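You operate a simulated robot arm through the tools that you are given. There is no shell and no other tool. Be economical: measure what you need, move in short steps, check, and stop when the job is done.

You are at the controls of a simulated robot arm. One attempt, no reset.

TASK
Grease the press's bright strip, then run the sliding plate out and in.
Fine: grease from the small tin, with the blue brush; brush back in the steel cup, lid back on the tin. Where these are worked on the way, their far stop is far enough and under half their travel is too little: sliding plate. A coat counts when it lies all over at full strength: go over it till it gets no stronger.

Only the result counts: the job must be done as asked and must still hold three seconds after the hand-in. Knocking over, shifting, dropping, spilling or breaking anything else fails it. Lids that push on must go on centred and level and be pressed home; caps that screw on are set level and turned clockwise until they are tight.

THE ROBOT
A 7-joint arm with a two-finger parallel gripper, fixed in place. Base frame: the origin is at the foot of the arm, x ahead of it, y to its left, z up; the work surface is at about z = 0. Readings come in m, degrees, newtons and seconds.
With the tool pointing down near the work surface it reaches from about 0.24 to 0.62 m from the base axis. Its first joint turns from -66.0 to 66.0 degrees. Payload 2.6 kg.
The TCP is the grasp point between the finger pads, 0.03 m short of the fingertips. In the tool frame z runs along the fingers and y along their closing line. The gripper opens to 0.094 m. The fingers are 0.028 m wide and 0.01 m thick; the gripper's body (0.05 by 0.096 m) begins 0.055 m behind the TCP.
Orientation is told as [roll, pitch, yaw] about the base's x, y, z axes, in that order, counted from this pose: with the fingers straight down and closing along the base's y, the tool's x points along the base's -x, its y along +y and its z along -z.

THE INTERFACE
- The arm moves only by the tool arm_command. Its argument "rows" is a list of rows, each an object (a shift or turn left out is 0, a gripper value left out holds the last) with "grip": the finger opening in m, from 0 to 0.094; "delta_pos": the shift along the tool's x, y, z in m, a list of three; "rotation": the turn, a rotation vector about the tool's x, y, z in degrees, a list of three. In form: [{"grip": grip, "delta_pos": [tx, ty, tz], "rotation": [ax, ay, az]}, ...]. A call has 1 to 12 rows; each row is the pose to reach, as a shift and turn from the pose commanded when the call began, along the tool's axes at that moment. Each row takes 0.2 s and may step no farther than 0.05 m and 8.6 degrees from the row before; otherwise, or with a gripper value out of range, the whole call is refused. Where a pose cannot be reached the arm comes as near as it can. A force on the tool above 60 N (or 10 N above the force at the start of the call, whichever is more), or a blocked arm, ends the call early, and 0.2 s more pass. Each finger travels about 0.072 m/s and halts on what it meets, pressing with about 38 N; the grip force reading is that of the motor and also rises with nothing between the fingers. The clock runs only during rows and for 0.2 s after the last one: add rows that repeat a pose to give the fingers time. It gives the time, the measured TCP pose, the force on the tool (base axes), the opening and the grip force at its end, in the units of the frame above (readings bear some noise), with the torque about the TCP (base axes, N m) and any sound that the robot's microphone picked up.
- Cameras (640 x 400 px; columns grow to the right, rows downward): "scene" is fixed at [0.0142, 0.4254, 0.5664]; the picture's right is [-0.91, -0.41, 0.00], its down [-0.26, 0.58, -0.77] and it looks along [0.31, -0.70, -0.64] (base axes); focal length 214 px, centre (320, 200). "wrist" rides on the gripper at [0.076, 0.014, -0.102] in the tool frame; the picture's right is [-0.18, 0.98, 0.00], its down [-0.75, -0.14, -0.64] and it looks along [-0.63, -0.12, 0.77] (tool axes); focal length 243 px, centre (320, 200). There is no depth. A picture from a camera that has moved, and an enlarged one, comes with that camera's place and axes in the base frame and with its lens. The place of the scene camera against the robot may be out by one fixed shift of up to 0.012 m in any direction.
- grab_frame(camera): a new picture of that camera. No time passes.
- enlarge(camera, box): a new picture of the part [left, top, right, bottom] of that camera's present view, enlarged. No time passes.
- hand_in(): hands the job in; it is judged then, once.

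Work in short steps. Places have to be worked out from the pictures, the camera data and where the tool is seen: move nearer, look again, correct. Check each grasp and each placing, and mend what went wrong. You have 120 turns and 68 pictures in all, those below and enlarged ones among them. Open the gripper and draw the arm clear of the work before you hand the job in, unless the task says otherwise; then end with one line.

The tools are called after "Call:" as name(argument=value, ...) on one line, values as JSON. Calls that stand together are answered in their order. arm_command: Moves the arm, as the interface text tells. Its arguments: {"type":"object","properties":{"rows":{"type":"array","items":{"type":"object","properties":{"grip":{"type":"number"},"delta_pos":{"type":"array","items":{"type":"number"}},"rotation":{"type":"array","items":{"type":"number"}}}}}},"required":["rows"]} The other tools are called the same way: grab_frame (camera) takes a picture; enlarge (camera, box) takes an enlarged picture of a part of a camera's view; hand_in () hands the job in.

At the start:

```text
time: 0.0
position: [0.3358, 0.1338, 0.4007]
tcp_rot: [0.0, -0.1, -0.1]
wrist_force: [0.1, 0.5, 0.1]
moment: [-0.02, 0.01, 0.03]
opening: 0.0939
finger_force: 0.0
```

scene: 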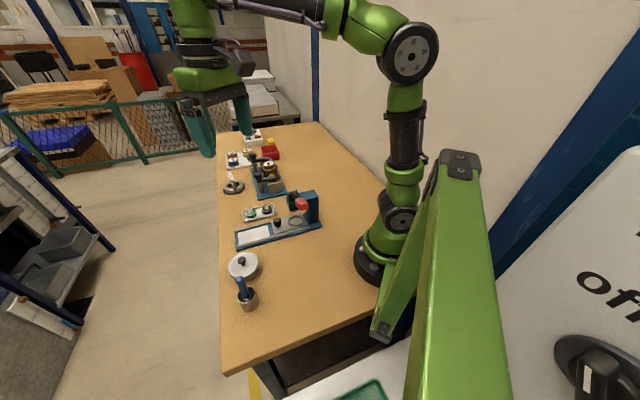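
wrist: 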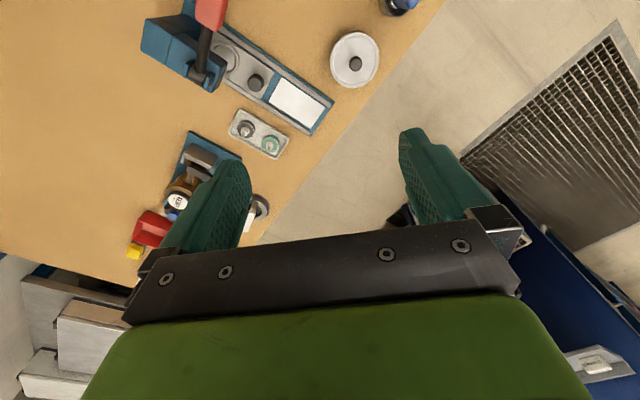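

I first enlarge the scene view of the bench to identify the items.

Call:
enlarge(camera="scene", box=[210, 180, 340, 320])

Call:
enlarge(camera="scene", box=[210, 120, 310, 200])

Call:
enlarge(camera="wrist", box=[120, 0, 440, 200])

```text
2.86 times, centred on (275, 250) of scene
camera zoom: at [0.0142, 0.4254, 0.5664], right [-0.91, -0.41, 0.0], down [-0.26, 0.58, -0.77], along [0.31, -0.7, -0.64], focal length 613 px, centre (449, 57)
```

zoom: 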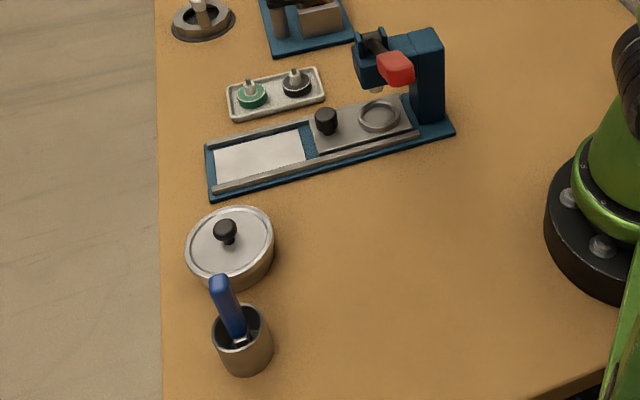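

```text
5.00 times, centred on (260, 160) of scene
camera zoom: at [0.0142, 0.4254, 0.5664], right [-0.91, -0.41, 0.0], down [-0.26, 0.58, -0.77], along [0.31, -0.7, -0.64], focal length 1072 px, centre (620, 400)
```

zoom: 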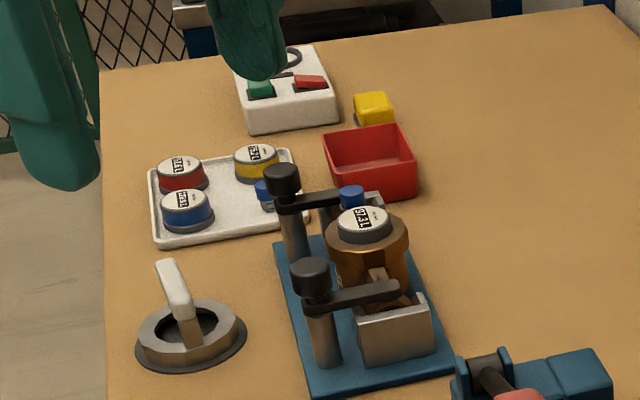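

```text
2.00 times, centred on (280, 100) of wrist
camera zoom: at [0.2574, 0.1484, 0.5052], right [0.18, 0.98, 0.0], down [0.75, -0.14, 0.64], along [0.63, -0.12, -0.77], focal length 485 px, centre (400, 400)
```

zoom: 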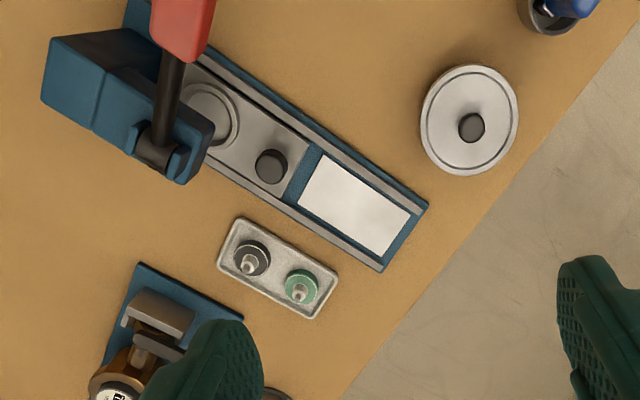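

The tin (lid with black knob) is at about (0.346, 0.19), the brush cup near (0.28, 0.27), and the press strip and knob plate lie to the right of them. I move the wrist camera closer to look.

Call:
arm_command(rows=[{"delta_pos": [0.015, 0.03, 0.02]}, {"delta_pos": [0.035, 0.066, 0.05]}, {"delta_pos": [0.035, 0.066, 0.05]}])

Call:
grab_frame(camera="wrist")

```text
refused: row 2 steps farther than a row can; nothing moved
```

```text
62 pictures are left
camera wrist: at [0.2574, 0.1484, 0.5052], right [0.18, 0.98, 0.0], down [0.75, -0.14, 0.64], along [0.63, -0.12, -0.77], focal length 243 px, centre (320, 200)
```

wrist: 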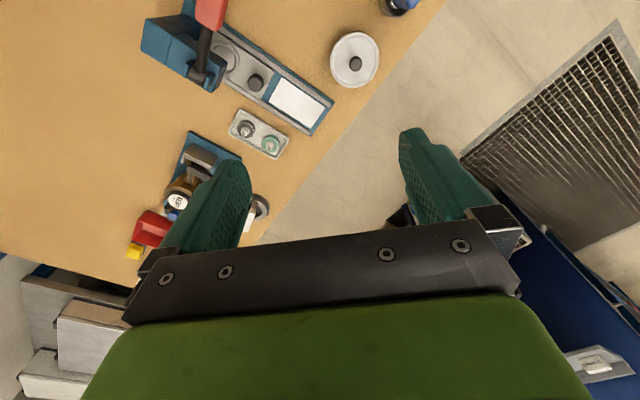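

The step was too long; I use three smaller steps.

Call:
arm_command(rows=[{"delta_pos": [0.012, 0.022, 0.017]}, {"delta_pos": [0.024, 0.044, 0.034]}, {"delta_pos": [0.035, 0.066, 0.05]}, {"delta_pos": [0.035, 0.066, 0.05]}])

```text
time: 1.0
position: [0.2997, 0.2016, 0.3517]
tcp_rot: [0.0, 0.0, 0.0]
wrist_force: [-0.2, -1.1, -0.1]
moment: [0.02, 0.0, -0.01]
opening: 0.0941
finger_force: 0.0
```

Now look.

Call:
enlarge(camera="wrist", box=[160, 0, 480, 200])

```text
2.00 times, centred on (320, 100) of wrist
camera zoom: at [0.2221, 0.2145, 0.4557], right [0.18, 0.98, 0.0], down [0.75, -0.14, 0.64], along [0.63, -0.12, -0.77], focal length 485 px, centre (320, 400)
```

zoom: 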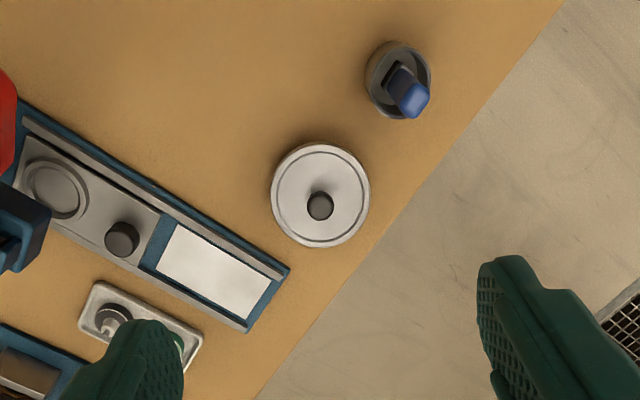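

I judge the knob at about (0.349, 0.189) with the lid top at z≈0.04. I hover above it and check the alignment.

Call:
arm_command(rows=[{"grip": 0.06, "delta_pos": [-0.02, -0.005, 0.04]}, {"delta_pos": [-0.04, -0.01, 0.08]}, {"delta_pos": [-0.05, -0.0125, 0.12]}, {"delta_pos": [-0.05, -0.0125, 0.16]}, {"delta_pos": [-0.05, -0.0125, 0.2]}, {"delta_pos": [-0.05, -0.0125, 0.2]}])

Call:
grab_frame(camera="wrist")

```text
time: 2.4
position: [0.3499, 0.1885, 0.1523]
tcp_rot: [-0.1, 0.0, 0.0]
wrist_force: [-0.7, -0.3, -0.3]
moment: [-0.01, -0.02, 0.0]
opening: 0.06
finger_force: 0.0
```

```text
60 pictures are left
camera wrist: at [0.2727, 0.2016, 0.2548], right [0.18, 0.98, 0.0], down [0.75, -0.14, 0.64], along [0.63, -0.12, -0.77], focal length 243 px, centre (320, 200)
```

wrist: 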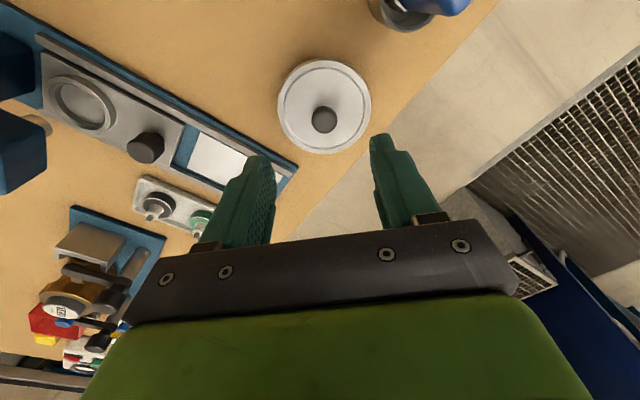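

Alignment is good, with a shift of y +0.003 needed. I descend until the fingertips are just above the lid plate and close on the knob.

Call:
arm_command(rows=[{"grip": 0.05, "delta_pos": [-0.001, 0.003, 0.03]}, {"delta_pos": [-0.001, 0.003, 0.055]}, {"delta_pos": [-0.001, 0.003, 0.07]}, {"delta_pos": [-0.001, 0.003, 0.077]}, {"delta_pos": [-0.001, 0.003, 0.077]}])

Call:
grab_frame(camera="wrist")

Call:
enlarge(camera="scene", box=[210, 220, 310, 320])

```text
time: 3.6
position: [0.3505, 0.1898, 0.0739]
tcp_rot: [0.0, 0.0, -0.1]
wrist_force: [0.6, -0.3, 0.5]
moment: [0.02, -0.01, 0.0]
opening: 0.0499
finger_force: 0.1
```

```text
59 pictures are left
camera wrist: at [0.2729, 0.2049, 0.1781], right [0.18, 0.98, 0.0], down [0.75, -0.14, 0.64], along [0.63, -0.12, -0.77], focal length 243 px, centre (320, 200)
```

wrist: 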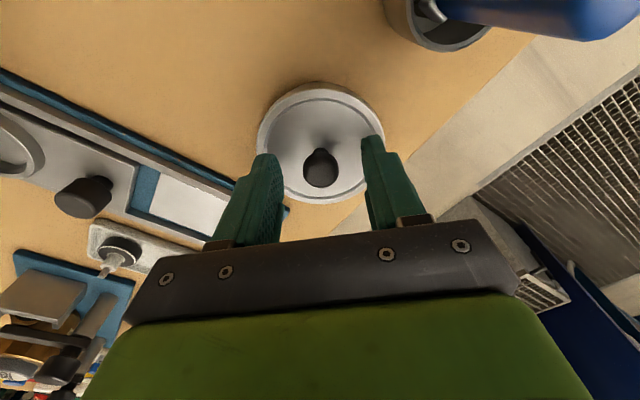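

```text
4.00 times, centred on (260, 270) of scene
camera zoom: at [0.0142, 0.4254, 0.5664], right [-0.91, -0.41, 0.0], down [-0.26, 0.58, -0.77], along [0.31, -0.7, -0.64], focal length 858 px, centre (560, -80)
```

zoom: 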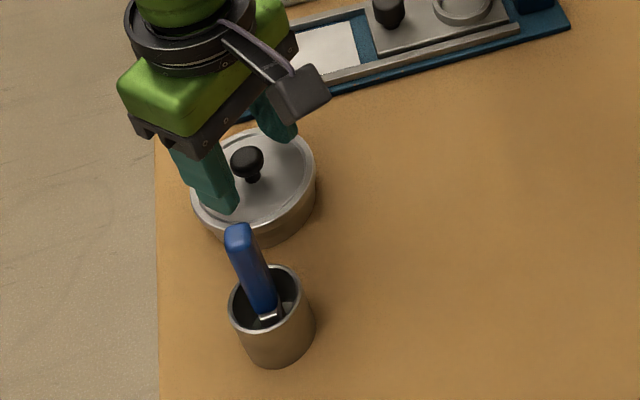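

The knob lies between the finger ends. I close.

Call:
arm_command(rows=[{"grip": 0.02}, {"grip": 0.01}, {"grip": 0.01}, {"grip": 0.01}])

```text
time: 4.6
position: [0.3512, 0.1912, 0.075]
tcp_rot: [0.1, 0.0, 0.0]
wrist_force: [0.6, 0.2, -0.4]
moment: [-0.02, -0.01, 0.03]
opening: 0.0201
finger_force: 38.4
heard: snap
```

Gripped at 0.020. I lift gently.

Call:
arm_command(rows=[{"delta_pos": [0, 0, -0.005]}, {"delta_pos": [0, 0, -0.012]}, {"delta_pos": [0, 0, -0.025]}, {"delta_pos": [0, 0, -0.025]}])

Call:
grab_frame(camera="wrist")

```text
time: 5.6
position: [0.3519, 0.1912, 0.0997]
tcp_rot: [0.0, 0.0, 0.0]
wrist_force: [-0.7, 0.0, -1.2]
moment: [-0.02, 0.01, -0.02]
opening: 0.02
finger_force: 37.8
```

```text
57 pictures are left
camera wrist: at [0.2733, 0.2047, 0.2037], right [0.18, 0.98, 0.0], down [0.75, -0.14, 0.64], along [0.63, -0.12, -0.77], focal length 243 px, centre (320, 200)
```

wrist: 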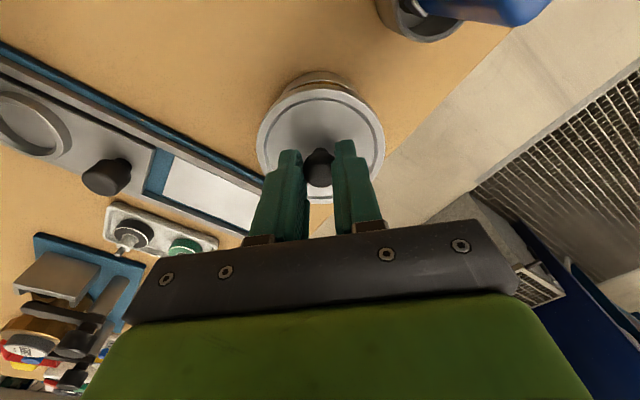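

The lid is off. I carry it to a free place at about (0.265, 0.115), staying high at first.

Call:
arm_command(rows=[{"delta_pos": [0, 0, -0.03]}, {"delta_pos": [0.03, -0.026, -0.03]}, {"delta_pos": [0.06, -0.052, -0.03]}, {"delta_pos": [0.086, -0.076, -0.03]}, {"delta_pos": [0.086, -0.076, 0.005]}, {"delta_pos": [0.086, -0.076, 0.03]}, {"delta_pos": [0.086, -0.076, 0.03]}])

Call:
grab_frame(camera="wrist")

Call:
enlarge(camera="scene", box=[210, 200, 370, 320])

```text
time: 7.2
position: [0.2659, 0.1149, 0.0694]
tcp_rot: [-0.1, -0.1, 0.0]
wrist_force: [0.0, 0.9, -0.1]
moment: [0.01, 0.04, -0.01]
opening: 0.02
finger_force: 38.3
```

```text
56 pictures are left
camera wrist: at [0.1878, 0.1286, 0.1734], right [0.18, 0.98, 0.0], down [0.75, -0.14, 0.64], along [0.63, -0.12, -0.77], focal length 243 px, centre (320, 200)
```

wrist: 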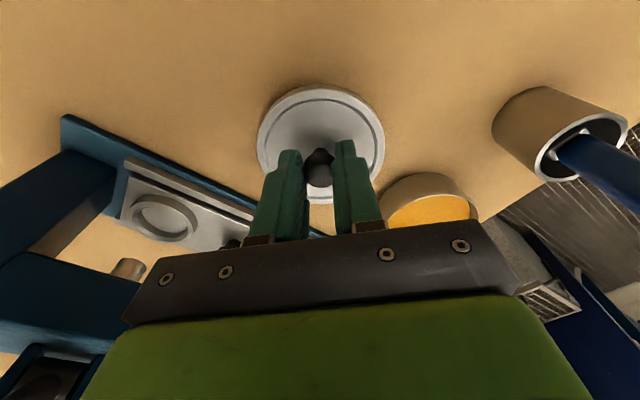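

```text
3.33 times, centred on (290, 260) of scene
camera zoom: at [0.0142, 0.4254, 0.5664], right [-0.91, -0.41, 0.0], down [-0.26, 0.58, -0.77], along [0.31, -0.7, -0.64], focal length 715 px, centre (420, 0)
```

zoom: 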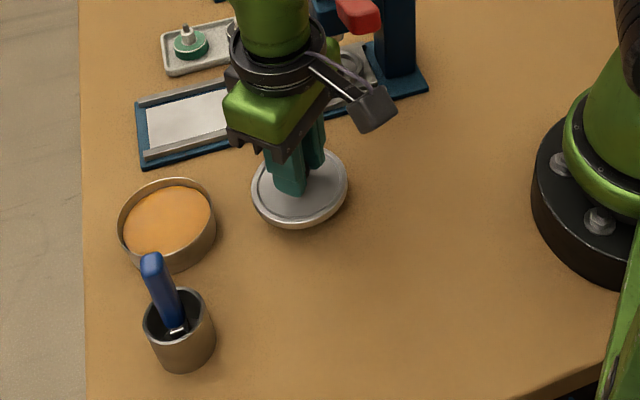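

Tin open, full of orange grease. I lower the lid toward the table until I feel contact.

Call:
arm_command(rows=[{"delta_pos": [0, 0, 0.008]}, {"delta_pos": [0, 0, 0.014]}, {"delta_pos": [0, 0, 0.018]}, {"delta_pos": [0, 0, 0.021]}])

```text
time: 8.2
position: [0.2652, 0.1143, 0.0476]
tcp_rot: [0.0, 0.1, 0.0]
wrist_force: [0.6, 0.7, -0.3]
moment: [0.01, 0.0, 0.0]
opening: 0.0202
finger_force: 38.1
```

No contact yet at 0.048; I continue in 1.5 mm steps.

Call:
arm_command(rows=[{"delta_pos": [0, 0, 0.0015]}, {"delta_pos": [0, 0, 0.003]}, {"delta_pos": [0, 0, 0.0045]}])

```text
time: 9.0
position: [0.2647, 0.1155, 0.0456]
tcp_rot: [0.0, -0.2, 0.0]
wrist_force: [-11.2, -11.0, 46.2]
moment: [-0.26, 0.11, -0.05]
opening: 0.0201
finger_force: 37.4
```

The lid rests on the table at about z 0.0455. I ease off to that height and open.

Call:
arm_command(rows=[{"delta_pos": [0, 0, -0.0015]}, {"grip": 0.03, "delta_pos": [0, 0, -0.0015]}, {"grip": 0.05, "delta_pos": [0, 0, -0.0015]}, {"grip": 0.05, "delta_pos": [0, 0, -0.0015]}, {"delta_pos": [0, 0, -0.03]}, {"delta_pos": [0, 0, -0.075]}, {"delta_pos": [0, 0, -0.12]}, {"delta_pos": [0, 0, -0.15]}])

```text
time: 10.8
position: [0.2656, 0.1156, 0.1941]
tcp_rot: [-0.1, 0.1, -0.1]
wrist_force: [-0.4, -1.1, -0.1]
moment: [-0.01, 0.01, 0.0]
opening: 0.0498
finger_force: 0.0
```

I go above the brush cup (0.278, 0.259) to look at the handle's orientation.

Call:
arm_command(rows=[{"delta_pos": [-0.003, 0.035, -0.02]}, {"delta_pos": [-0.006, 0.075, -0.04]}, {"delta_pos": [-0.009, 0.11, -0.05]}, {"delta_pos": [-0.0125, 0.1435, -0.05]}, {"delta_pos": [-0.0125, 0.1435, -0.05]}])

Call:
enlarge(camera="wrist", box=[160, 20, 480, 220])

Call:
enlarge(camera="scene", box=[200, 210, 340, 310])

```text
time: 12.0
position: [0.2779, 0.26, 0.245]
tcp_rot: [0.0, 0.0, 0.0]
wrist_force: [-0.2, 0.0, 0.0]
moment: [0.02, -0.02, 0.02]
opening: 0.0501
finger_force: 0.2
```

```text
2.00 times, centred on (320, 120) of wrist
camera zoom: at [0.1994, 0.2731, 0.3485], right [0.18, 0.98, 0.0], down [0.75, -0.14, 0.64], along [0.63, -0.12, -0.77], focal length 485 px, centre (320, 360)
```

zoom: 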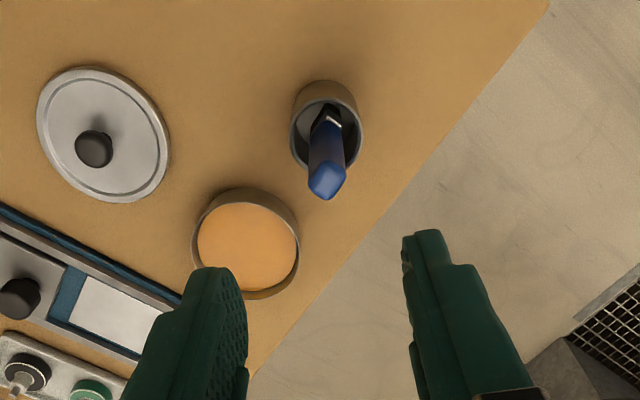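

```text
4.00 times, centred on (270, 260) of scene
camera zoom: at [0.0141, 0.4254, 0.5664], right [-0.91, -0.41, 0.0], down [-0.26, 0.58, -0.77], along [0.31, -0.7, -0.64], focal length 858 px, centre (520, -40)
```

zoom: 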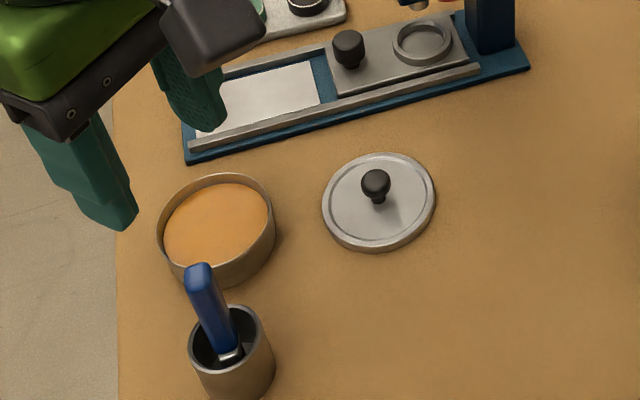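

I enlarge further to see the handle's top face and the metal ferrule.

Call:
enlarge(camera="wrist", box=[290, 55, 354, 125])

Call:
enlarge(camera="scene", box=[235, 265, 280, 315])

```text
5.71 times, centred on (322, 90) of wrist
camera zoom: at [0.1994, 0.2731, 0.3485], right [0.18, 0.98, 0.0], down [0.75, -0.14, 0.64], along [0.63, -0.12, -0.77], focal length 1386 px, centre (309, 829)
```

zoom: 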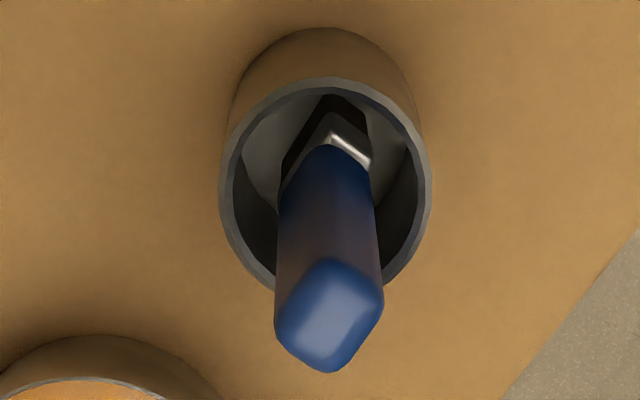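

```text
8.00 times, centred on (258, 290) of scene
camera zoom: at [0.0141, 0.4254, 0.5664], right [-0.91, -0.41, 0.0], down [-0.26, 0.58, -0.77], along [0.31, -0.7, -0.64], focal length 1716 px, centre (820, -520)
```

zoom: 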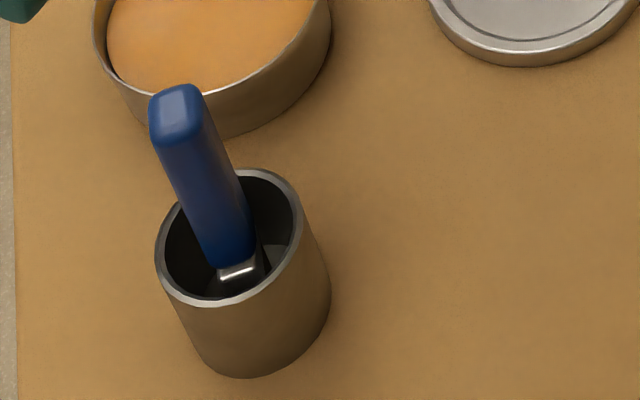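

Handle top is at about (0.280, 0.2605, 0.117), with its faces turned roughly 42° / 132°. I turn the gripper so it closes along about 42° and look again.

Call:
arm_command(rows=[{"rotation": [0, 0, 8]}, {"rotation": [0, 0, 16]}, {"rotation": [0, 0, 24]}, {"rotation": [0, 0, 32]}, {"rotation": [0, 0, 40]}, {"rotation": [0, 0, 48], "delta_pos": [-0.002, 0.0005, 0.05]}, {"rotation": [0, 0, 48], "delta_pos": [-0.002, 0.0005, 0.08]}, {"rotation": [0, 0, 48], "delta_pos": [-0.002, 0.0005, 0.08]}])

Call:
grab_frame(camera="wrist")

```text
time: 13.8
position: [0.2791, 0.2589, 0.1623]
tcp_rot: [0.0, 0.0, -48.0]
wrist_force: [0.1, -0.7, -0.2]
moment: [-0.03, 0.05, 0.03]
opening: 0.05
finger_force: 0.0
```

```text
50 pictures are left
camera wrist: at [0.2372, 0.3255, 0.2666], right [0.85, 0.52, 0.0], down [0.4, -0.66, 0.64], along [0.33, -0.55, -0.77], focal length 243 px, centre (320, 200)
```

wrist: 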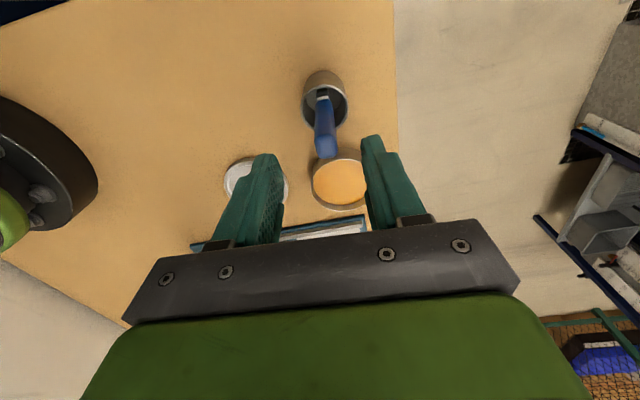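

Call:
enlarge(camera="wrist", box=[290, 60, 370, 170])

```text
3.64 times, centred on (330, 115) of wrist
camera zoom: at [0.2372, 0.3255, 0.2666], right [0.85, 0.52, 0.0], down [0.4, -0.66, 0.64], along [0.33, -0.55, -0.77], focal length 882 px, centre (284, 509)
```

zoom: 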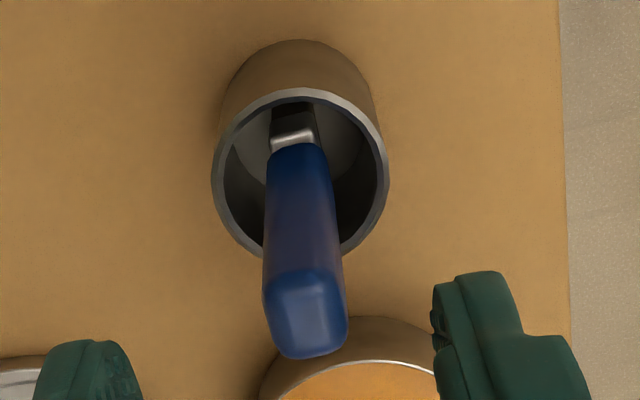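

The handle is about 4° off and 4 mm to the tool's +y. I correct both, descend to TCP z≈0.092 and close.

Call:
arm_command(rows=[{"rotation": [0, 0, -4], "delta_pos": [0.0005, 0.004, 0.02]}, {"rotation": [0, 0, -4], "delta_pos": [0.0005, 0.004, 0.045]}, {"rotation": [0, 0, -4], "delta_pos": [0.0005, 0.004, 0.07]}, {"rotation": [0, 0, -4], "delta_pos": [0.0005, 0.004, 0.07]}, {"grip": 0.02, "rotation": [0, 0, -4], "delta_pos": [0.0005, 0.004, 0.07]}, {"grip": 0.0, "rotation": [0, 0, -4], "delta_pos": [0.0005, 0.004, 0.07]}, {"grip": 0.0, "rotation": [0, 0, -4], "delta_pos": [0.0005, 0.004, 0.07]}, {"grip": 0.0, "rotation": [0, 0, -4], "delta_pos": [0.0005, 0.004, 0.07]}])

Call:
grab_frame(camera="wrist")

```text
time: 15.6
position: [0.2832, 0.2624, 0.0945]
tcp_rot: [0.0, -0.1, -44.0]
wrist_force: [-0.6, -0.4, -1.0]
moment: [0.03, 0.0, 0.01]
opening: 0.0145
finger_force: 38.2
```

```text
48 pictures are left
camera wrist: at [0.2361, 0.3253, 0.1972], right [0.81, 0.58, 0.0], down [0.44, -0.62, 0.64], along [0.37, -0.52, -0.77], focal length 243 px, centre (320, 200)
```

wrist: 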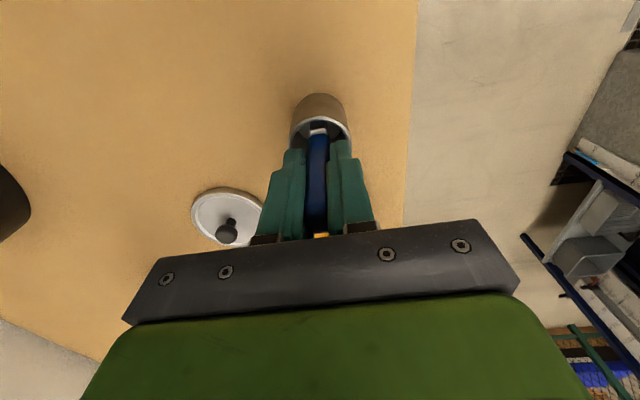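

Gripped. I lift the brush straight out of the cup.

Call:
arm_command(rows=[{"delta_pos": [0, 0, -0.01]}, {"delta_pos": [0, 0, -0.04]}, {"delta_pos": [0, 0, -0.08]}, {"delta_pos": [0, 0, -0.11]}, {"delta_pos": [0, 0, -0.11]}])

Call:
enlarge(camera="scene", box=[190, 210, 330, 310])

```text
time: 16.8
position: [0.2835, 0.2613, 0.2041]
tcp_rot: [0.0, 0.0, -44.0]
wrist_force: [0.1, -0.6, -0.5]
moment: [0.01, 0.01, -0.04]
opening: 0.014
finger_force: 37.9
```

```text
4.00 times, centred on (260, 260) of scene
camera zoom: at [0.0141, 0.4254, 0.5664], right [-0.91, -0.41, 0.0], down [-0.26, 0.58, -0.77], along [0.31, -0.7, -0.64], focal length 858 px, centre (560, -40)
```

zoom: 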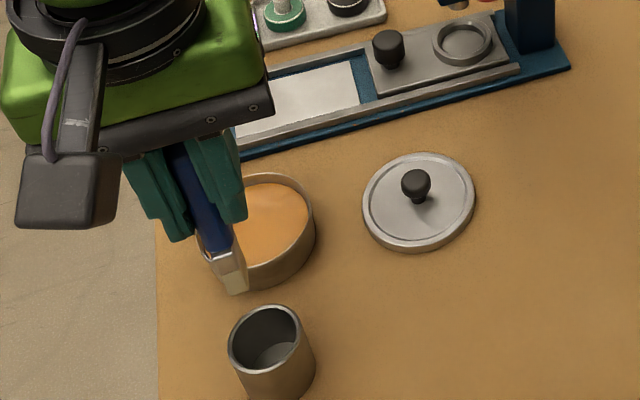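

The brush tip is roughly 0.09 m below the TCP. I move over the tin centre and lower to just above the grease.

Call:
arm_command(rows=[{"delta_pos": [-0.035, -0.001, 0]}, {"delta_pos": [-0.07, -0.003, 0]}, {"delta_pos": [-0.098, -0.004, 0]}, {"delta_pos": [-0.098, -0.004, 0.035]}, {"delta_pos": [-0.098, -0.004, 0.06]}, {"delta_pos": [-0.098, -0.004, 0.06]}])

Call:
enlarge(camera="scene", box=[200, 220, 300, 300])

Call:
enlarge(camera="wrist", box=[240, 50, 400, 210])

```text
time: 18.2
position: [0.3509, 0.1911, 0.1426]
tcp_rot: [0.1, 0.0, -44.0]
wrist_force: [0.6, -1.0, -0.3]
moment: [0.01, -0.03, 0.01]
opening: 0.0143
finger_force: 38.1
```

```text
5.00 times, centred on (250, 260) of scene
camera zoom: at [0.0142, 0.4254, 0.5664], right [-0.91, -0.41, 0.0], down [-0.26, 0.58, -0.77], along [0.31, -0.7, -0.64], focal length 1072 px, centre (670, -100)
```

zoom: 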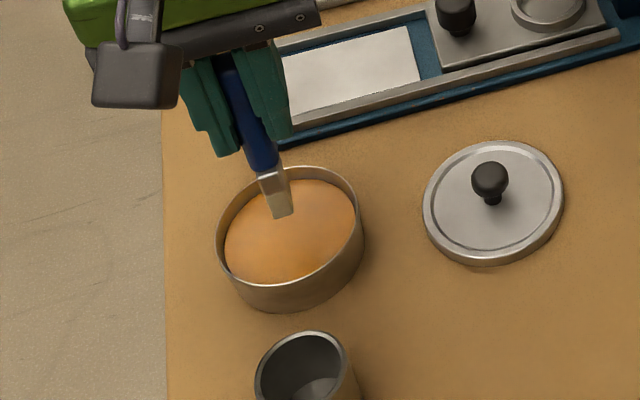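

```text
2.50 times, centred on (320, 130) of wrist
camera zoom: at [0.3039, 0.2542, 0.2468], right [0.81, 0.58, 0.0], down [0.44, -0.62, 0.64], along [0.37, -0.52, -0.77], focal length 606 px, centre (320, 375)
```

zoom: 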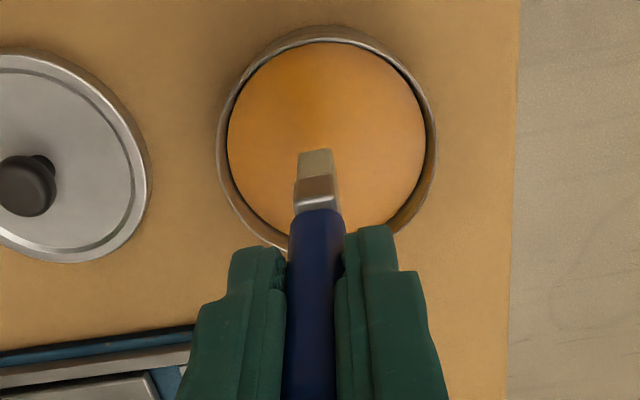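

The brush tip is over the grease (leaning ~8 mm toward tool +x). I lower it into the grease in small steps.

Call:
arm_command(rows=[{"delta_pos": [0, 0, 0.01]}, {"delta_pos": [0, 0, 0.018]}, {"delta_pos": [0, 0, 0.024]}, {"delta_pos": [0, 0, 0.028]}, {"delta_pos": [0, 0, 0.028]}])

Call:
enlarge(camera="wrist", box=[240, 50, 400, 210])

```text
time: 19.4
position: [0.3508, 0.1913, 0.1162]
tcp_rot: [0.0, 0.1, -44.0]
wrist_force: [-0.5, 0.2, 0.5]
moment: [0.0, 0.03, -0.01]
opening: 0.0143
finger_force: 38.0
```

```text
2.50 times, centred on (320, 130) of wrist
camera zoom: at [0.3038, 0.2544, 0.2198], right [0.82, 0.58, 0.0], down [0.44, -0.62, 0.64], along [0.37, -0.52, -0.77], focal length 606 px, centre (320, 375)
```

zoom: 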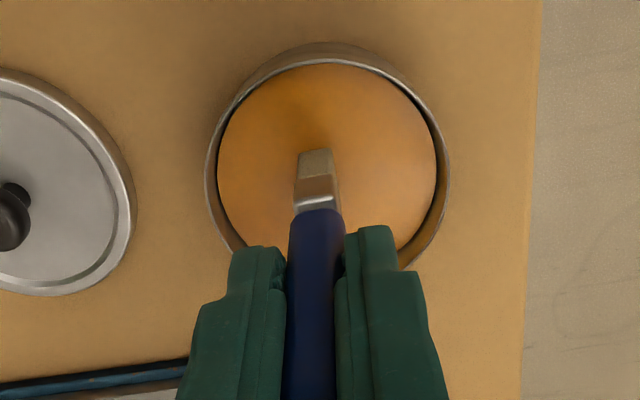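

Not yet in contact; I go deeper.

Call:
arm_command(rows=[{"delta_pos": [0, 0, 0.004]}, {"delta_pos": [0, 0, 0.008]}, {"delta_pos": [0, 0, 0.011]}, {"delta_pos": [0, 0, 0.011]}])

Call:
enlarge(camera="wrist", box=[240, 50, 400, 210])

```text
time: 20.1
position: [0.3533, 0.1917, 0.1131]
tcp_rot: [0.5, -0.1, -44.2]
wrist_force: [-2.0, -0.9, 6.8]
moment: [-0.09, 0.17, 0.0]
opening: 0.0144
finger_force: 38.5
stopped in row 3: the force on the tool passed its limit (the readings are from after the stop); the commanded pose is now the measured one
```

```text
2.50 times, centred on (320, 130) of wrist
camera zoom: at [0.3048, 0.2545, 0.2166], right [0.82, 0.58, 0.01], down [0.44, -0.63, 0.64], along [0.38, -0.52, -0.77], focal length 606 px, centre (320, 375)
```

zoom: 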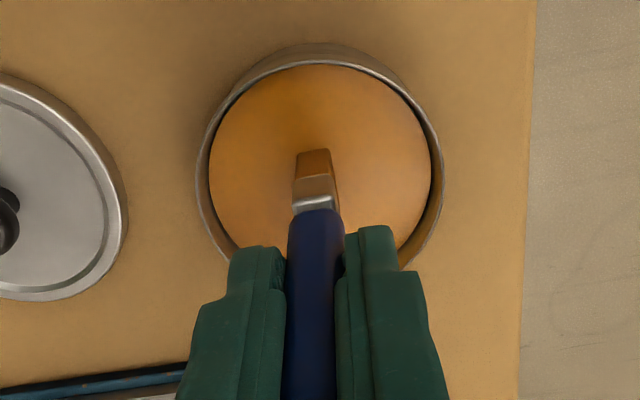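

The bristles are loaded with orange. I lift and move over the strip centre (~0.408, 0.076), staying high, and look.

Call:
arm_command(rows=[{"delta_pos": [0, 0, -0.03]}, {"delta_pos": [0, 0, -0.06]}, {"delta_pos": [-0.043, -0.015, -0.06]}, {"delta_pos": [-0.086, -0.03, -0.06]}, {"delta_pos": [-0.129, -0.044, -0.06]}, {"delta_pos": [-0.129, -0.044, -0.03]}, {"delta_pos": [-0.129, -0.044, -0.03]}])

Call:
grab_frame(camera="wrist")

Call:
enlarge(camera="scene", box=[200, 170, 350, 290])

```text
time: 21.7
position: [0.4143, 0.0703, 0.1407]
tcp_rot: [0.4, -0.2, -44.2]
wrist_force: [-0.3, 0.1, -0.6]
moment: [0.05, -0.02, 0.01]
opening: 0.0142
finger_force: 38.3
```

```text
42 pictures are left
camera wrist: at [0.3661, 0.1328, 0.245], right [0.82, 0.58, 0.01], down [0.44, -0.63, 0.64], along [0.37, -0.52, -0.77], focal length 243 px, centre (320, 200)
```

wrist: 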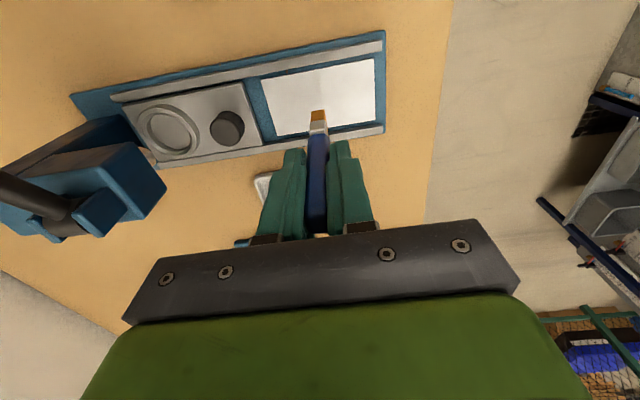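

```text
3.33 times, centred on (275, 230) of scene
camera zoom: at [0.0142, 0.4254, 0.5664], right [-0.91, -0.41, 0.0], down [-0.26, 0.58, -0.77], along [0.31, -0.7, -0.64], focal length 715 px, centre (470, 100)
```

zoom: 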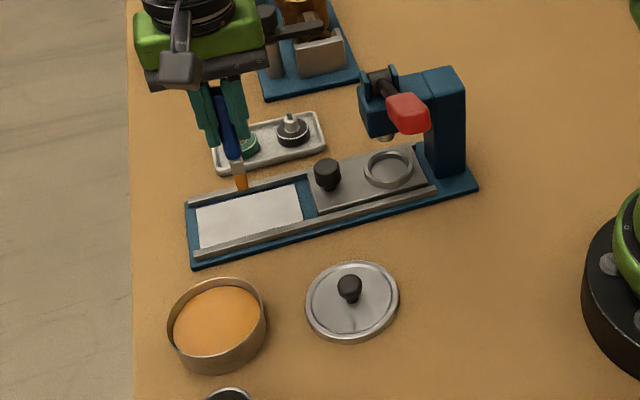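

The strip spans tool x −0.022…+0.032 and y −0.048…+0.050 about the TCP, with the brush tip at (+0.009, 0). I lower to find contact.

Call:
arm_command(rows=[{"delta_pos": [0, 0, 0.02]}, {"delta_pos": [0, 0, 0.03]}, {"delta_pos": [0, 0, 0.036]}, {"delta_pos": [0, 0, 0.038]}, {"delta_pos": [0, 0, 0.04]}, {"delta_pos": [0, 0, 0.041]}, {"delta_pos": [0, 0, 0.042]}])

Call:
enlarge(camera="wrist", box=[240, 30, 400, 150])

```text
time: 23.3
position: [0.4125, 0.071, 0.0993]
tcp_rot: [0.4, -0.1, -44.2]
wrist_force: [0.0, 0.0, -0.7]
moment: [-0.01, -0.01, 0.02]
opening: 0.0144
finger_force: 37.5
```

```text
3.33 times, centred on (320, 90) of wrist
camera zoom: at [0.3663, 0.1332, 0.2036], right [0.82, 0.58, 0.01], down [0.44, -0.63, 0.64], along [0.37, -0.52, -0.77], focal length 809 px, centre (320, 567)
```

zoom: 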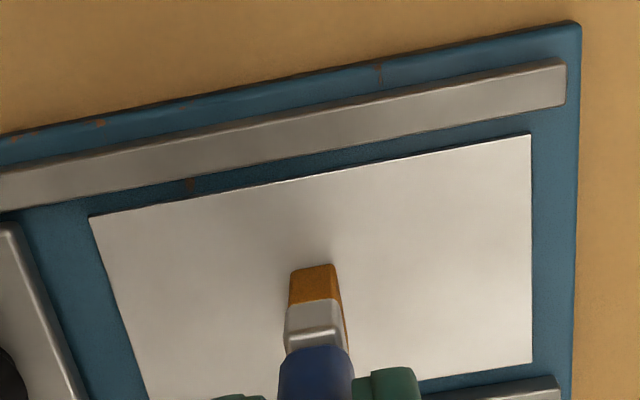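

Nearly touching; I continue by millimetres.

Call:
arm_command(rows=[{"delta_pos": [0, 0, 0.001]}, {"delta_pos": [0, 0, 0.002]}, {"delta_pos": [0, 0, 0.003]}])

```text
time: 24.1
position: [0.4139, 0.0706, 0.098]
tcp_rot: [0.5, -0.1, -44.3]
wrist_force: [-13.4, -2.6, 36.2]
moment: [-0.2, 1.17, -0.03]
opening: 0.0142
finger_force: 37.4
```

Contact at about z 0.098 (36 N is too much). I back off 1 mm and look at the mark left.

Call:
arm_command(rows=[{"delta_pos": [0, 0, -0.0012]}, {"delta_pos": [0, 0, -0.0012]}])

```text
time: 24.7
position: [0.4139, 0.0709, 0.0987]
tcp_rot: [0.7, -0.2, -44.2]
wrist_force: [-5.0, -0.2, 32.5]
moment: [0.03, 0.55, 0.0]
opening: 0.0143
finger_force: 38.2
```

Call:
arm_command(rows=[{"delta_pos": [0, 0, -0.001]}, {"delta_pos": [0, 0, -0.001]}])

```text
time: 25.3
position: [0.4143, 0.0708, 0.099]
tcp_rot: [0.5, -0.3, -44.0]
wrist_force: [5.1, 3.8, 16.5]
moment: [0.34, -0.39, 0.01]
opening: 0.0145
finger_force: 37.7
```

About 16 N/mm. I ease another 0.5 mm and make a test stroke along the strip.

Call:
arm_command(rows=[{"delta_pos": [0, 0, -0.0005]}, {"delta_pos": [0, 0.01, -0.0005]}, {"delta_pos": [0, 0.02, -0.0005]}, {"delta_pos": [0, 0.03, -0.0005]}, {"delta_pos": [0, 0.03, -0.0005]}])

Call:
enlarge(camera="wrist", box=[220, 30, 420, 150])

```text
time: 26.5
position: [0.4343, 0.0919, 0.0977]
tcp_rot: [0.3, 0.0, -44.2]
wrist_force: [-1.2, -1.4, 4.1]
moment: [-0.14, 0.08, 0.02]
opening: 0.0144
finger_force: 37.9
```

```text
3.20 times, centred on (320, 90) of wrist
camera zoom: at [0.3876, 0.1548, 0.2031], right [0.82, 0.58, 0.01], down [0.44, -0.63, 0.64], along [0.37, -0.52, -0.77], focal length 776 px, centre (320, 552)
```

zoom: 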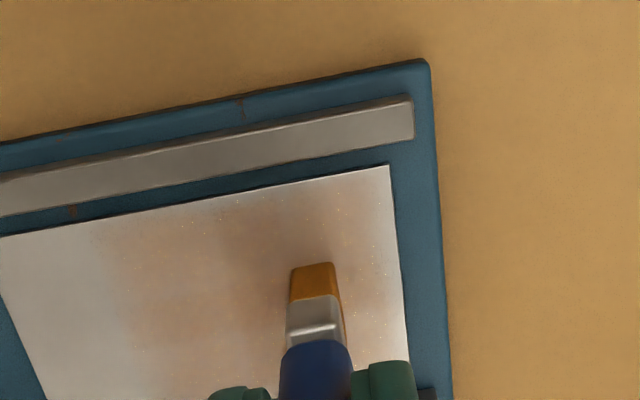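

A faint film appears, wider than the brush. I sweep lanes over the first half of the strip.

Call:
arm_command(rows=[{"delta_pos": [0, 0.014, 0]}, {"delta_pos": [0.017, 0.014, 0]}, {"delta_pos": [0.017, -0.015, 0]}, {"delta_pos": [0.017, -0.045, 0]}, {"delta_pos": [0.017, -0.074, 0]}, {"delta_pos": [0.007, -0.074, 0]}, {"delta_pos": [0.007, -0.045, 0]}, {"delta_pos": [0.007, -0.015, 0]}, {"delta_pos": [0.007, 0.014, 0]}, {"delta_pos": [-0.003, 0.014, 0]}, {"delta_pos": [-0.003, -0.03, 0]}, {"delta_pos": [-0.003, -0.074, 0]}])

```text
time: 29.1
position: [0.3851, 0.036, 0.0992]
tcp_rot: [0.5, -0.1, -44.1]
wrist_force: [0.2, 0.6, 0.8]
moment: [0.03, -0.03, 0.02]
opening: 0.0142
finger_force: 38.2
```

Force dropped at this end, so I press 1 mm more and sweep the other half.

Call:
arm_command(rows=[{"delta_pos": [0, 0, 0.001]}, {"delta_pos": [-0.01, 0, 0.001]}, {"delta_pos": [-0.01, 0.03, 0.001]}, {"delta_pos": [-0.01, 0.06, 0.0008]}, {"delta_pos": [-0.01, 0.088, 0.0005]}, {"delta_pos": [-0.022, 0.088, 0.0005]}, {"delta_pos": [-0.022, 0.06, 0.0008]}, {"delta_pos": [-0.022, 0.03, 0.001]}, {"delta_pos": [-0.022, 0.0, 0.001]}, {"delta_pos": [-0.022, 0.0, 0.001]}])

Call:
grab_frame(camera="wrist")

Call:
enlarge(camera="scene", box=[220, 200, 320, 270])

```text
time: 31.3
position: [0.4011, 0.0269, 0.0987]
tcp_rot: [0.8, 0.4, -44.1]
wrist_force: [-7.4, 27.1, 25.4]
moment: [2.26, 0.62, 0.08]
opening: 0.014
finger_force: 38.1
```

```text
38 pictures are left
camera wrist: at [0.3538, 0.0882, 0.2032], right [0.82, 0.58, 0.01], down [0.44, -0.64, 0.64], along [0.38, -0.51, -0.77], focal length 243 px, centre (320, 200)
```

wrist: 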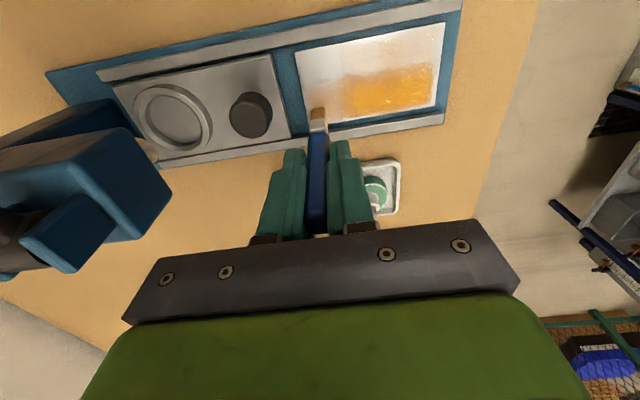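

```text
5.71 times, centred on (270, 235) of scene
camera zoom: at [0.014, 0.4254, 0.5665], right [-0.91, -0.41, 0.0], down [-0.26, 0.58, -0.77], along [0.31, -0.7, -0.64], focal length 1226 px, centre (606, 0)
```

zoom: 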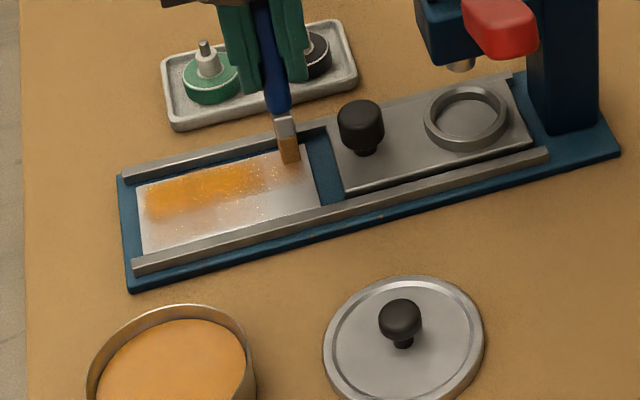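

The brush is against the rail on this side, and the right half has a good coat while the rest is faint. I back off the rail by 3 mm and sweep the whole area again with this firmer pressure.

Call:
arm_command(rows=[{"delta_pos": [0.003, 0, 0]}, {"delta_pos": [0.003, 0.044, -0.0002]}, {"delta_pos": [0.003, 0.088, -0.0004]}, {"delta_pos": [0.012, 0.088, -0.0004]}, {"delta_pos": [0.012, 0.044, -0.0002]}, {"delta_pos": [0.012, 0, 0]}, {"delta_pos": [0.021, 0, 0]}, {"delta_pos": [0.021, 0.044, -0.0002]}, {"delta_pos": [0.021, 0.088, -0.0004]}, {"delta_pos": [0.03, 0.088, -0.0004]}, {"delta_pos": [0.03, 0.044, -0.0002]}, {"delta_pos": [0.03, 0, 0]}])

Call:
enlarge(camera="wrist", box=[240, 0, 480, 150])

```text
time: 31.8
position: [0.4034, 0.0294, 0.0986]
tcp_rot: [-0.3, 0.5, -45.1]
wrist_force: [-1.0, 3.6, 6.7]
moment: [0.27, 0.05, 0.01]
opening: 0.014
finger_force: 38.0
stopped in row 2: the force on the tool passed its limit (the readings are from after the stop); the commanded pose is now the measured one
```

```text
2.67 times, centred on (360, 75) of wrist
camera zoom: at [0.3594, 0.0924, 0.2032], right [0.83, 0.56, -0.01], down [0.44, -0.63, 0.64], along [0.35, -0.53, -0.77], focal length 647 px, centre (213, 533)
```

zoom: 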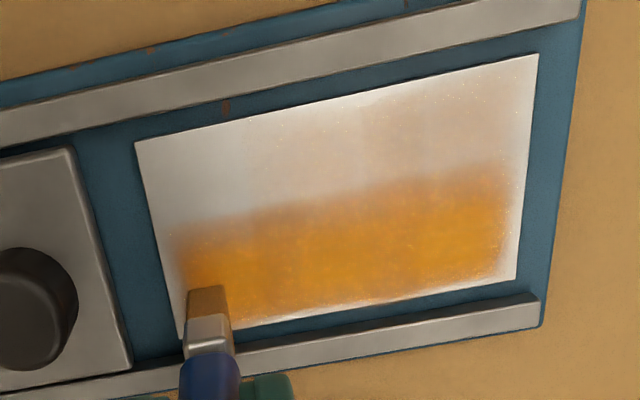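

The tool tilted a little from the block. I lift 2 mm, shift off the rail, restore the orientation, then touch down again.

Call:
arm_command(rows=[{"delta_pos": [0.001, 0, -0.002]}, {"delta_pos": [0.002, -0.006, -0.002], "rotation": [-0.56, -0.15, -1.1]}, {"delta_pos": [0.002, -0.006, 0.0]}, {"delta_pos": [0.002, -0.006, 0.0005]}, {"delta_pos": [0.002, -0.006, 0.0005]}])

```text
time: 33.0
position: [0.398, 0.0252, 0.0981]
tcp_rot: [-0.4, 0.5, -45.1]
wrist_force: [-4.1, -0.4, 18.8]
moment: [-0.06, 0.34, -0.03]
opening: 0.0143
finger_force: 37.6
```

I omitted the rotation in the last rows; I redo it with a slight lift.

Call:
arm_command(rows=[{"delta_pos": [0, 0, -0.002]}, {"delta_pos": [0, 0, -0.002], "rotation": [-0.56, -0.15, -1.1]}, {"delta_pos": [0, 0, -0.0002], "rotation": [-0.56, -0.15, -1.1]}, {"delta_pos": [0, 0, -0.0002], "rotation": [-0.56, -0.15, -1.1]}])

```text
time: 34.0
position: [0.3968, 0.0257, 0.0987]
tcp_rot: [0.2, 0.3, -44.0]
wrist_force: [-5.4, -1.7, 18.0]
moment: [-0.22, 0.42, -0.01]
opening: 0.0144
finger_force: 38.0
```

Good pose with 18 N. I stroke this edge lane to and fro.

Call:
arm_command(rows=[{"delta_pos": [0, -0.003, 0]}, {"delta_pos": [0, 0.03, 0]}, {"delta_pos": [0, 0.06, 0]}, {"delta_pos": [0, 0.091, 0]}])

Call:
enlarge(camera="wrist", box=[160, 0, 400, 150])

```text
time: 35.0
position: [0.4612, 0.091, 0.0976]
tcp_rot: [0.1, 0.4, -44.0]
wrist_force: [-3.5, -2.7, 13.3]
moment: [-0.36, 0.2, -0.03]
opening: 0.0142
finger_force: 38.2
```

```text
2.67 times, centred on (280, 75) of wrist
camera zoom: at [0.4153, 0.1541, 0.203], right [0.82, 0.58, 0.0], down [0.45, -0.63, 0.64], along [0.37, -0.52, -0.77], focal length 647 px, centre (427, 533)
```

zoom: 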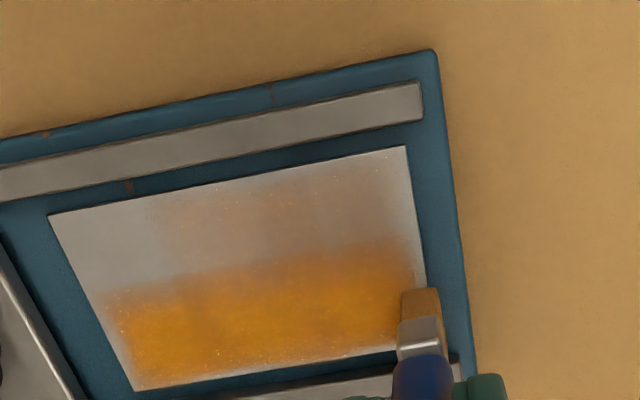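

The lower edge is now coated. I continue with further lanes upward.

Call:
arm_command(rows=[{"delta_pos": [0.008, 0, 0]}, {"delta_pos": [0.008, -0.046, 0]}, {"delta_pos": [0.008, -0.092, 0]}, {"delta_pos": [0.016, -0.092, 0]}, {"delta_pos": [0.016, -0.046, 0]}, {"delta_pos": [0.016, 0, 0]}, {"delta_pos": [0.024, 0, 0]}, {"delta_pos": [0.024, -0.046, 0]}, {"delta_pos": [0.024, -0.092, 0]}, {"delta_pos": [0.032, -0.092, 0]}, {"delta_pos": [0.032, -0.046, 0]}, {"delta_pos": [0.032, 0, 0]}])

Call:
enlarge(camera="wrist", box=[160, 0, 400, 150])

```text
time: 37.6
position: [0.4364, 0.1139, 0.0992]
tcp_rot: [0.1, 0.4, -43.9]
wrist_force: [0.0, -0.5, -0.5]
moment: [0.03, 0.0, -0.03]
opening: 0.014
finger_force: 37.8
```

```text
2.67 times, centred on (280, 75) of wrist
camera zoom: at [0.39, 0.1756, 0.2036], right [0.81, 0.58, 0.0], down [0.45, -0.63, 0.64], along [0.37, -0.52, -0.77], focal length 647 px, centre (427, 533)
```

zoom: 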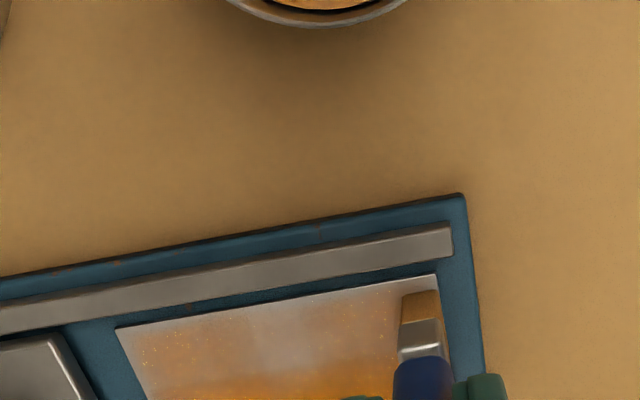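

No contact here (force 0), so I press down until there is force.

Call:
arm_command(rows=[{"delta_pos": [0, 0, 0.0007]}, {"delta_pos": [0, 0, 0.0014]}])

```text
time: 38.2
position: [0.4371, 0.1138, 0.0984]
tcp_rot: [0.2, 0.4, -44.0]
wrist_force: [-4.5, -0.2, 11.4]
moment: [-0.12, 0.3, -0.02]
opening: 0.0144
finger_force: 38.1
```

11 N here. I sweep the far lanes, adding depth as x grows because of the slight tilt.

Call:
arm_command(rows=[{"delta_pos": [0, -0.047, 0.0001]}, {"delta_pos": [0, -0.094, 0.0001]}, {"delta_pos": [0.007, -0.094, 0.0004]}, {"delta_pos": [0.007, -0.047, 0.0004]}, {"delta_pos": [0.007, 0, 0.0004]}, {"delta_pos": [0.013, 0, 0.0006]}, {"delta_pos": [0.013, -0.047, 0.0006]}, {"delta_pos": [0.013, -0.094, 0.0006]}, {"delta_pos": [0.007, -0.094, 0.0004]}, {"delta_pos": [0.007, -0.047, 0.0004]}, {"delta_pos": [0.007, 0, 0.0004]}, {"delta_pos": [0, 0, 0.0001]}])

Call:
enlarge(camera="scene", box=[225, 210, 295, 260])

```text
time: 40.3
position: [0.3703, 0.0558, 0.099]
tcp_rot: [0.0, 0.6, -44.3]
wrist_force: [1.4, 0.9, 4.0]
moment: [0.04, -0.12, 0.01]
opening: 0.0141
finger_force: 37.7
stopped in row 10: the force on the tool passed its limit (the readings are from after the stop); the commanded pose is now the measured one
```

```text
8.00 times, centred on (260, 235) of scene
camera zoom: at [0.0141, 0.4254, 0.5664], right [-0.91, -0.41, 0.0], down [-0.26, 0.58, -0.77], along [0.31, -0.7, -0.64], focal length 1716 px, centre (800, -80)
```

zoom: 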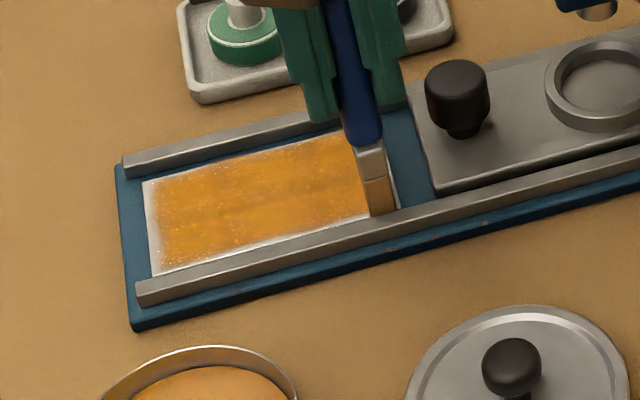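

The brush caught the strip's end edge. The coat is mostly on, with uncoated margins left; I lift, restore orientation and inspect from above.

Call:
arm_command(rows=[{"delta_pos": [0, 0, -0.02], "rotation": [-0.4, -0.4, -0.3]}, {"delta_pos": [-0.02, 0, -0.035], "rotation": [-0.4, -0.4, -0.3]}, {"delta_pos": [-0.04, 0, -0.05], "rotation": [-0.4, -0.4, -0.3]}, {"delta_pos": [-0.04, 0, -0.05], "rotation": [-0.4, -0.4, -0.3]}])

Call:
enlarge(camera="wrist", box=[240, 0, 480, 150])

```text
time: 41.3
position: [0.3984, 0.0268, 0.1463]
tcp_rot: [0.2, 0.4, -44.1]
wrist_force: [1.6, -0.1, 0.3]
moment: [-0.01, -0.05, 0.04]
opening: 0.0141
finger_force: 37.7
```

```text
2.67 times, centred on (360, 75) of wrist
camera zoom: at [0.3528, 0.0883, 0.2513], right [0.82, 0.58, 0.0], down [0.44, -0.63, 0.64], along [0.37, -0.52, -0.77], focal length 647 px, centre (213, 533)
```

zoom: 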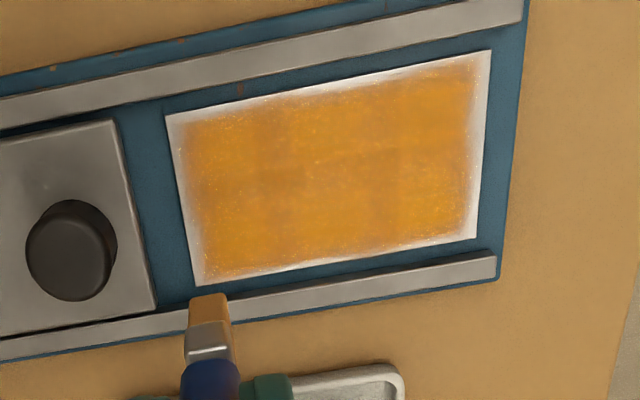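

The centre is well coated but the rims are thin. I return to the near-left corner (Xc −0.020, Y −0.047) for perimeter strokes under force control.

Call:
arm_command(rows=[{"delta_pos": [-0.001, -0.0045, 0.02]}, {"delta_pos": [-0.001, -0.0045, 0.04]}, {"delta_pos": [-0.001, -0.0045, 0.046]}, {"delta_pos": [-0.001, -0.0045, 0.047]}, {"delta_pos": [-0.001, -0.0045, 0.0476]}])

```text
time: 42.5
position: [0.3976, 0.0232, 0.1024]
tcp_rot: [0.6, 0.1, -44.3]
wrist_force: [-3.0, -0.9, 7.8]
moment: [-0.11, 0.16, -0.04]
opening: 0.0141
finger_force: 37.9
stopped in row 5: the force on the tool passed its limit (the readings are from after the stop); the commanded pose is now the measured one
```

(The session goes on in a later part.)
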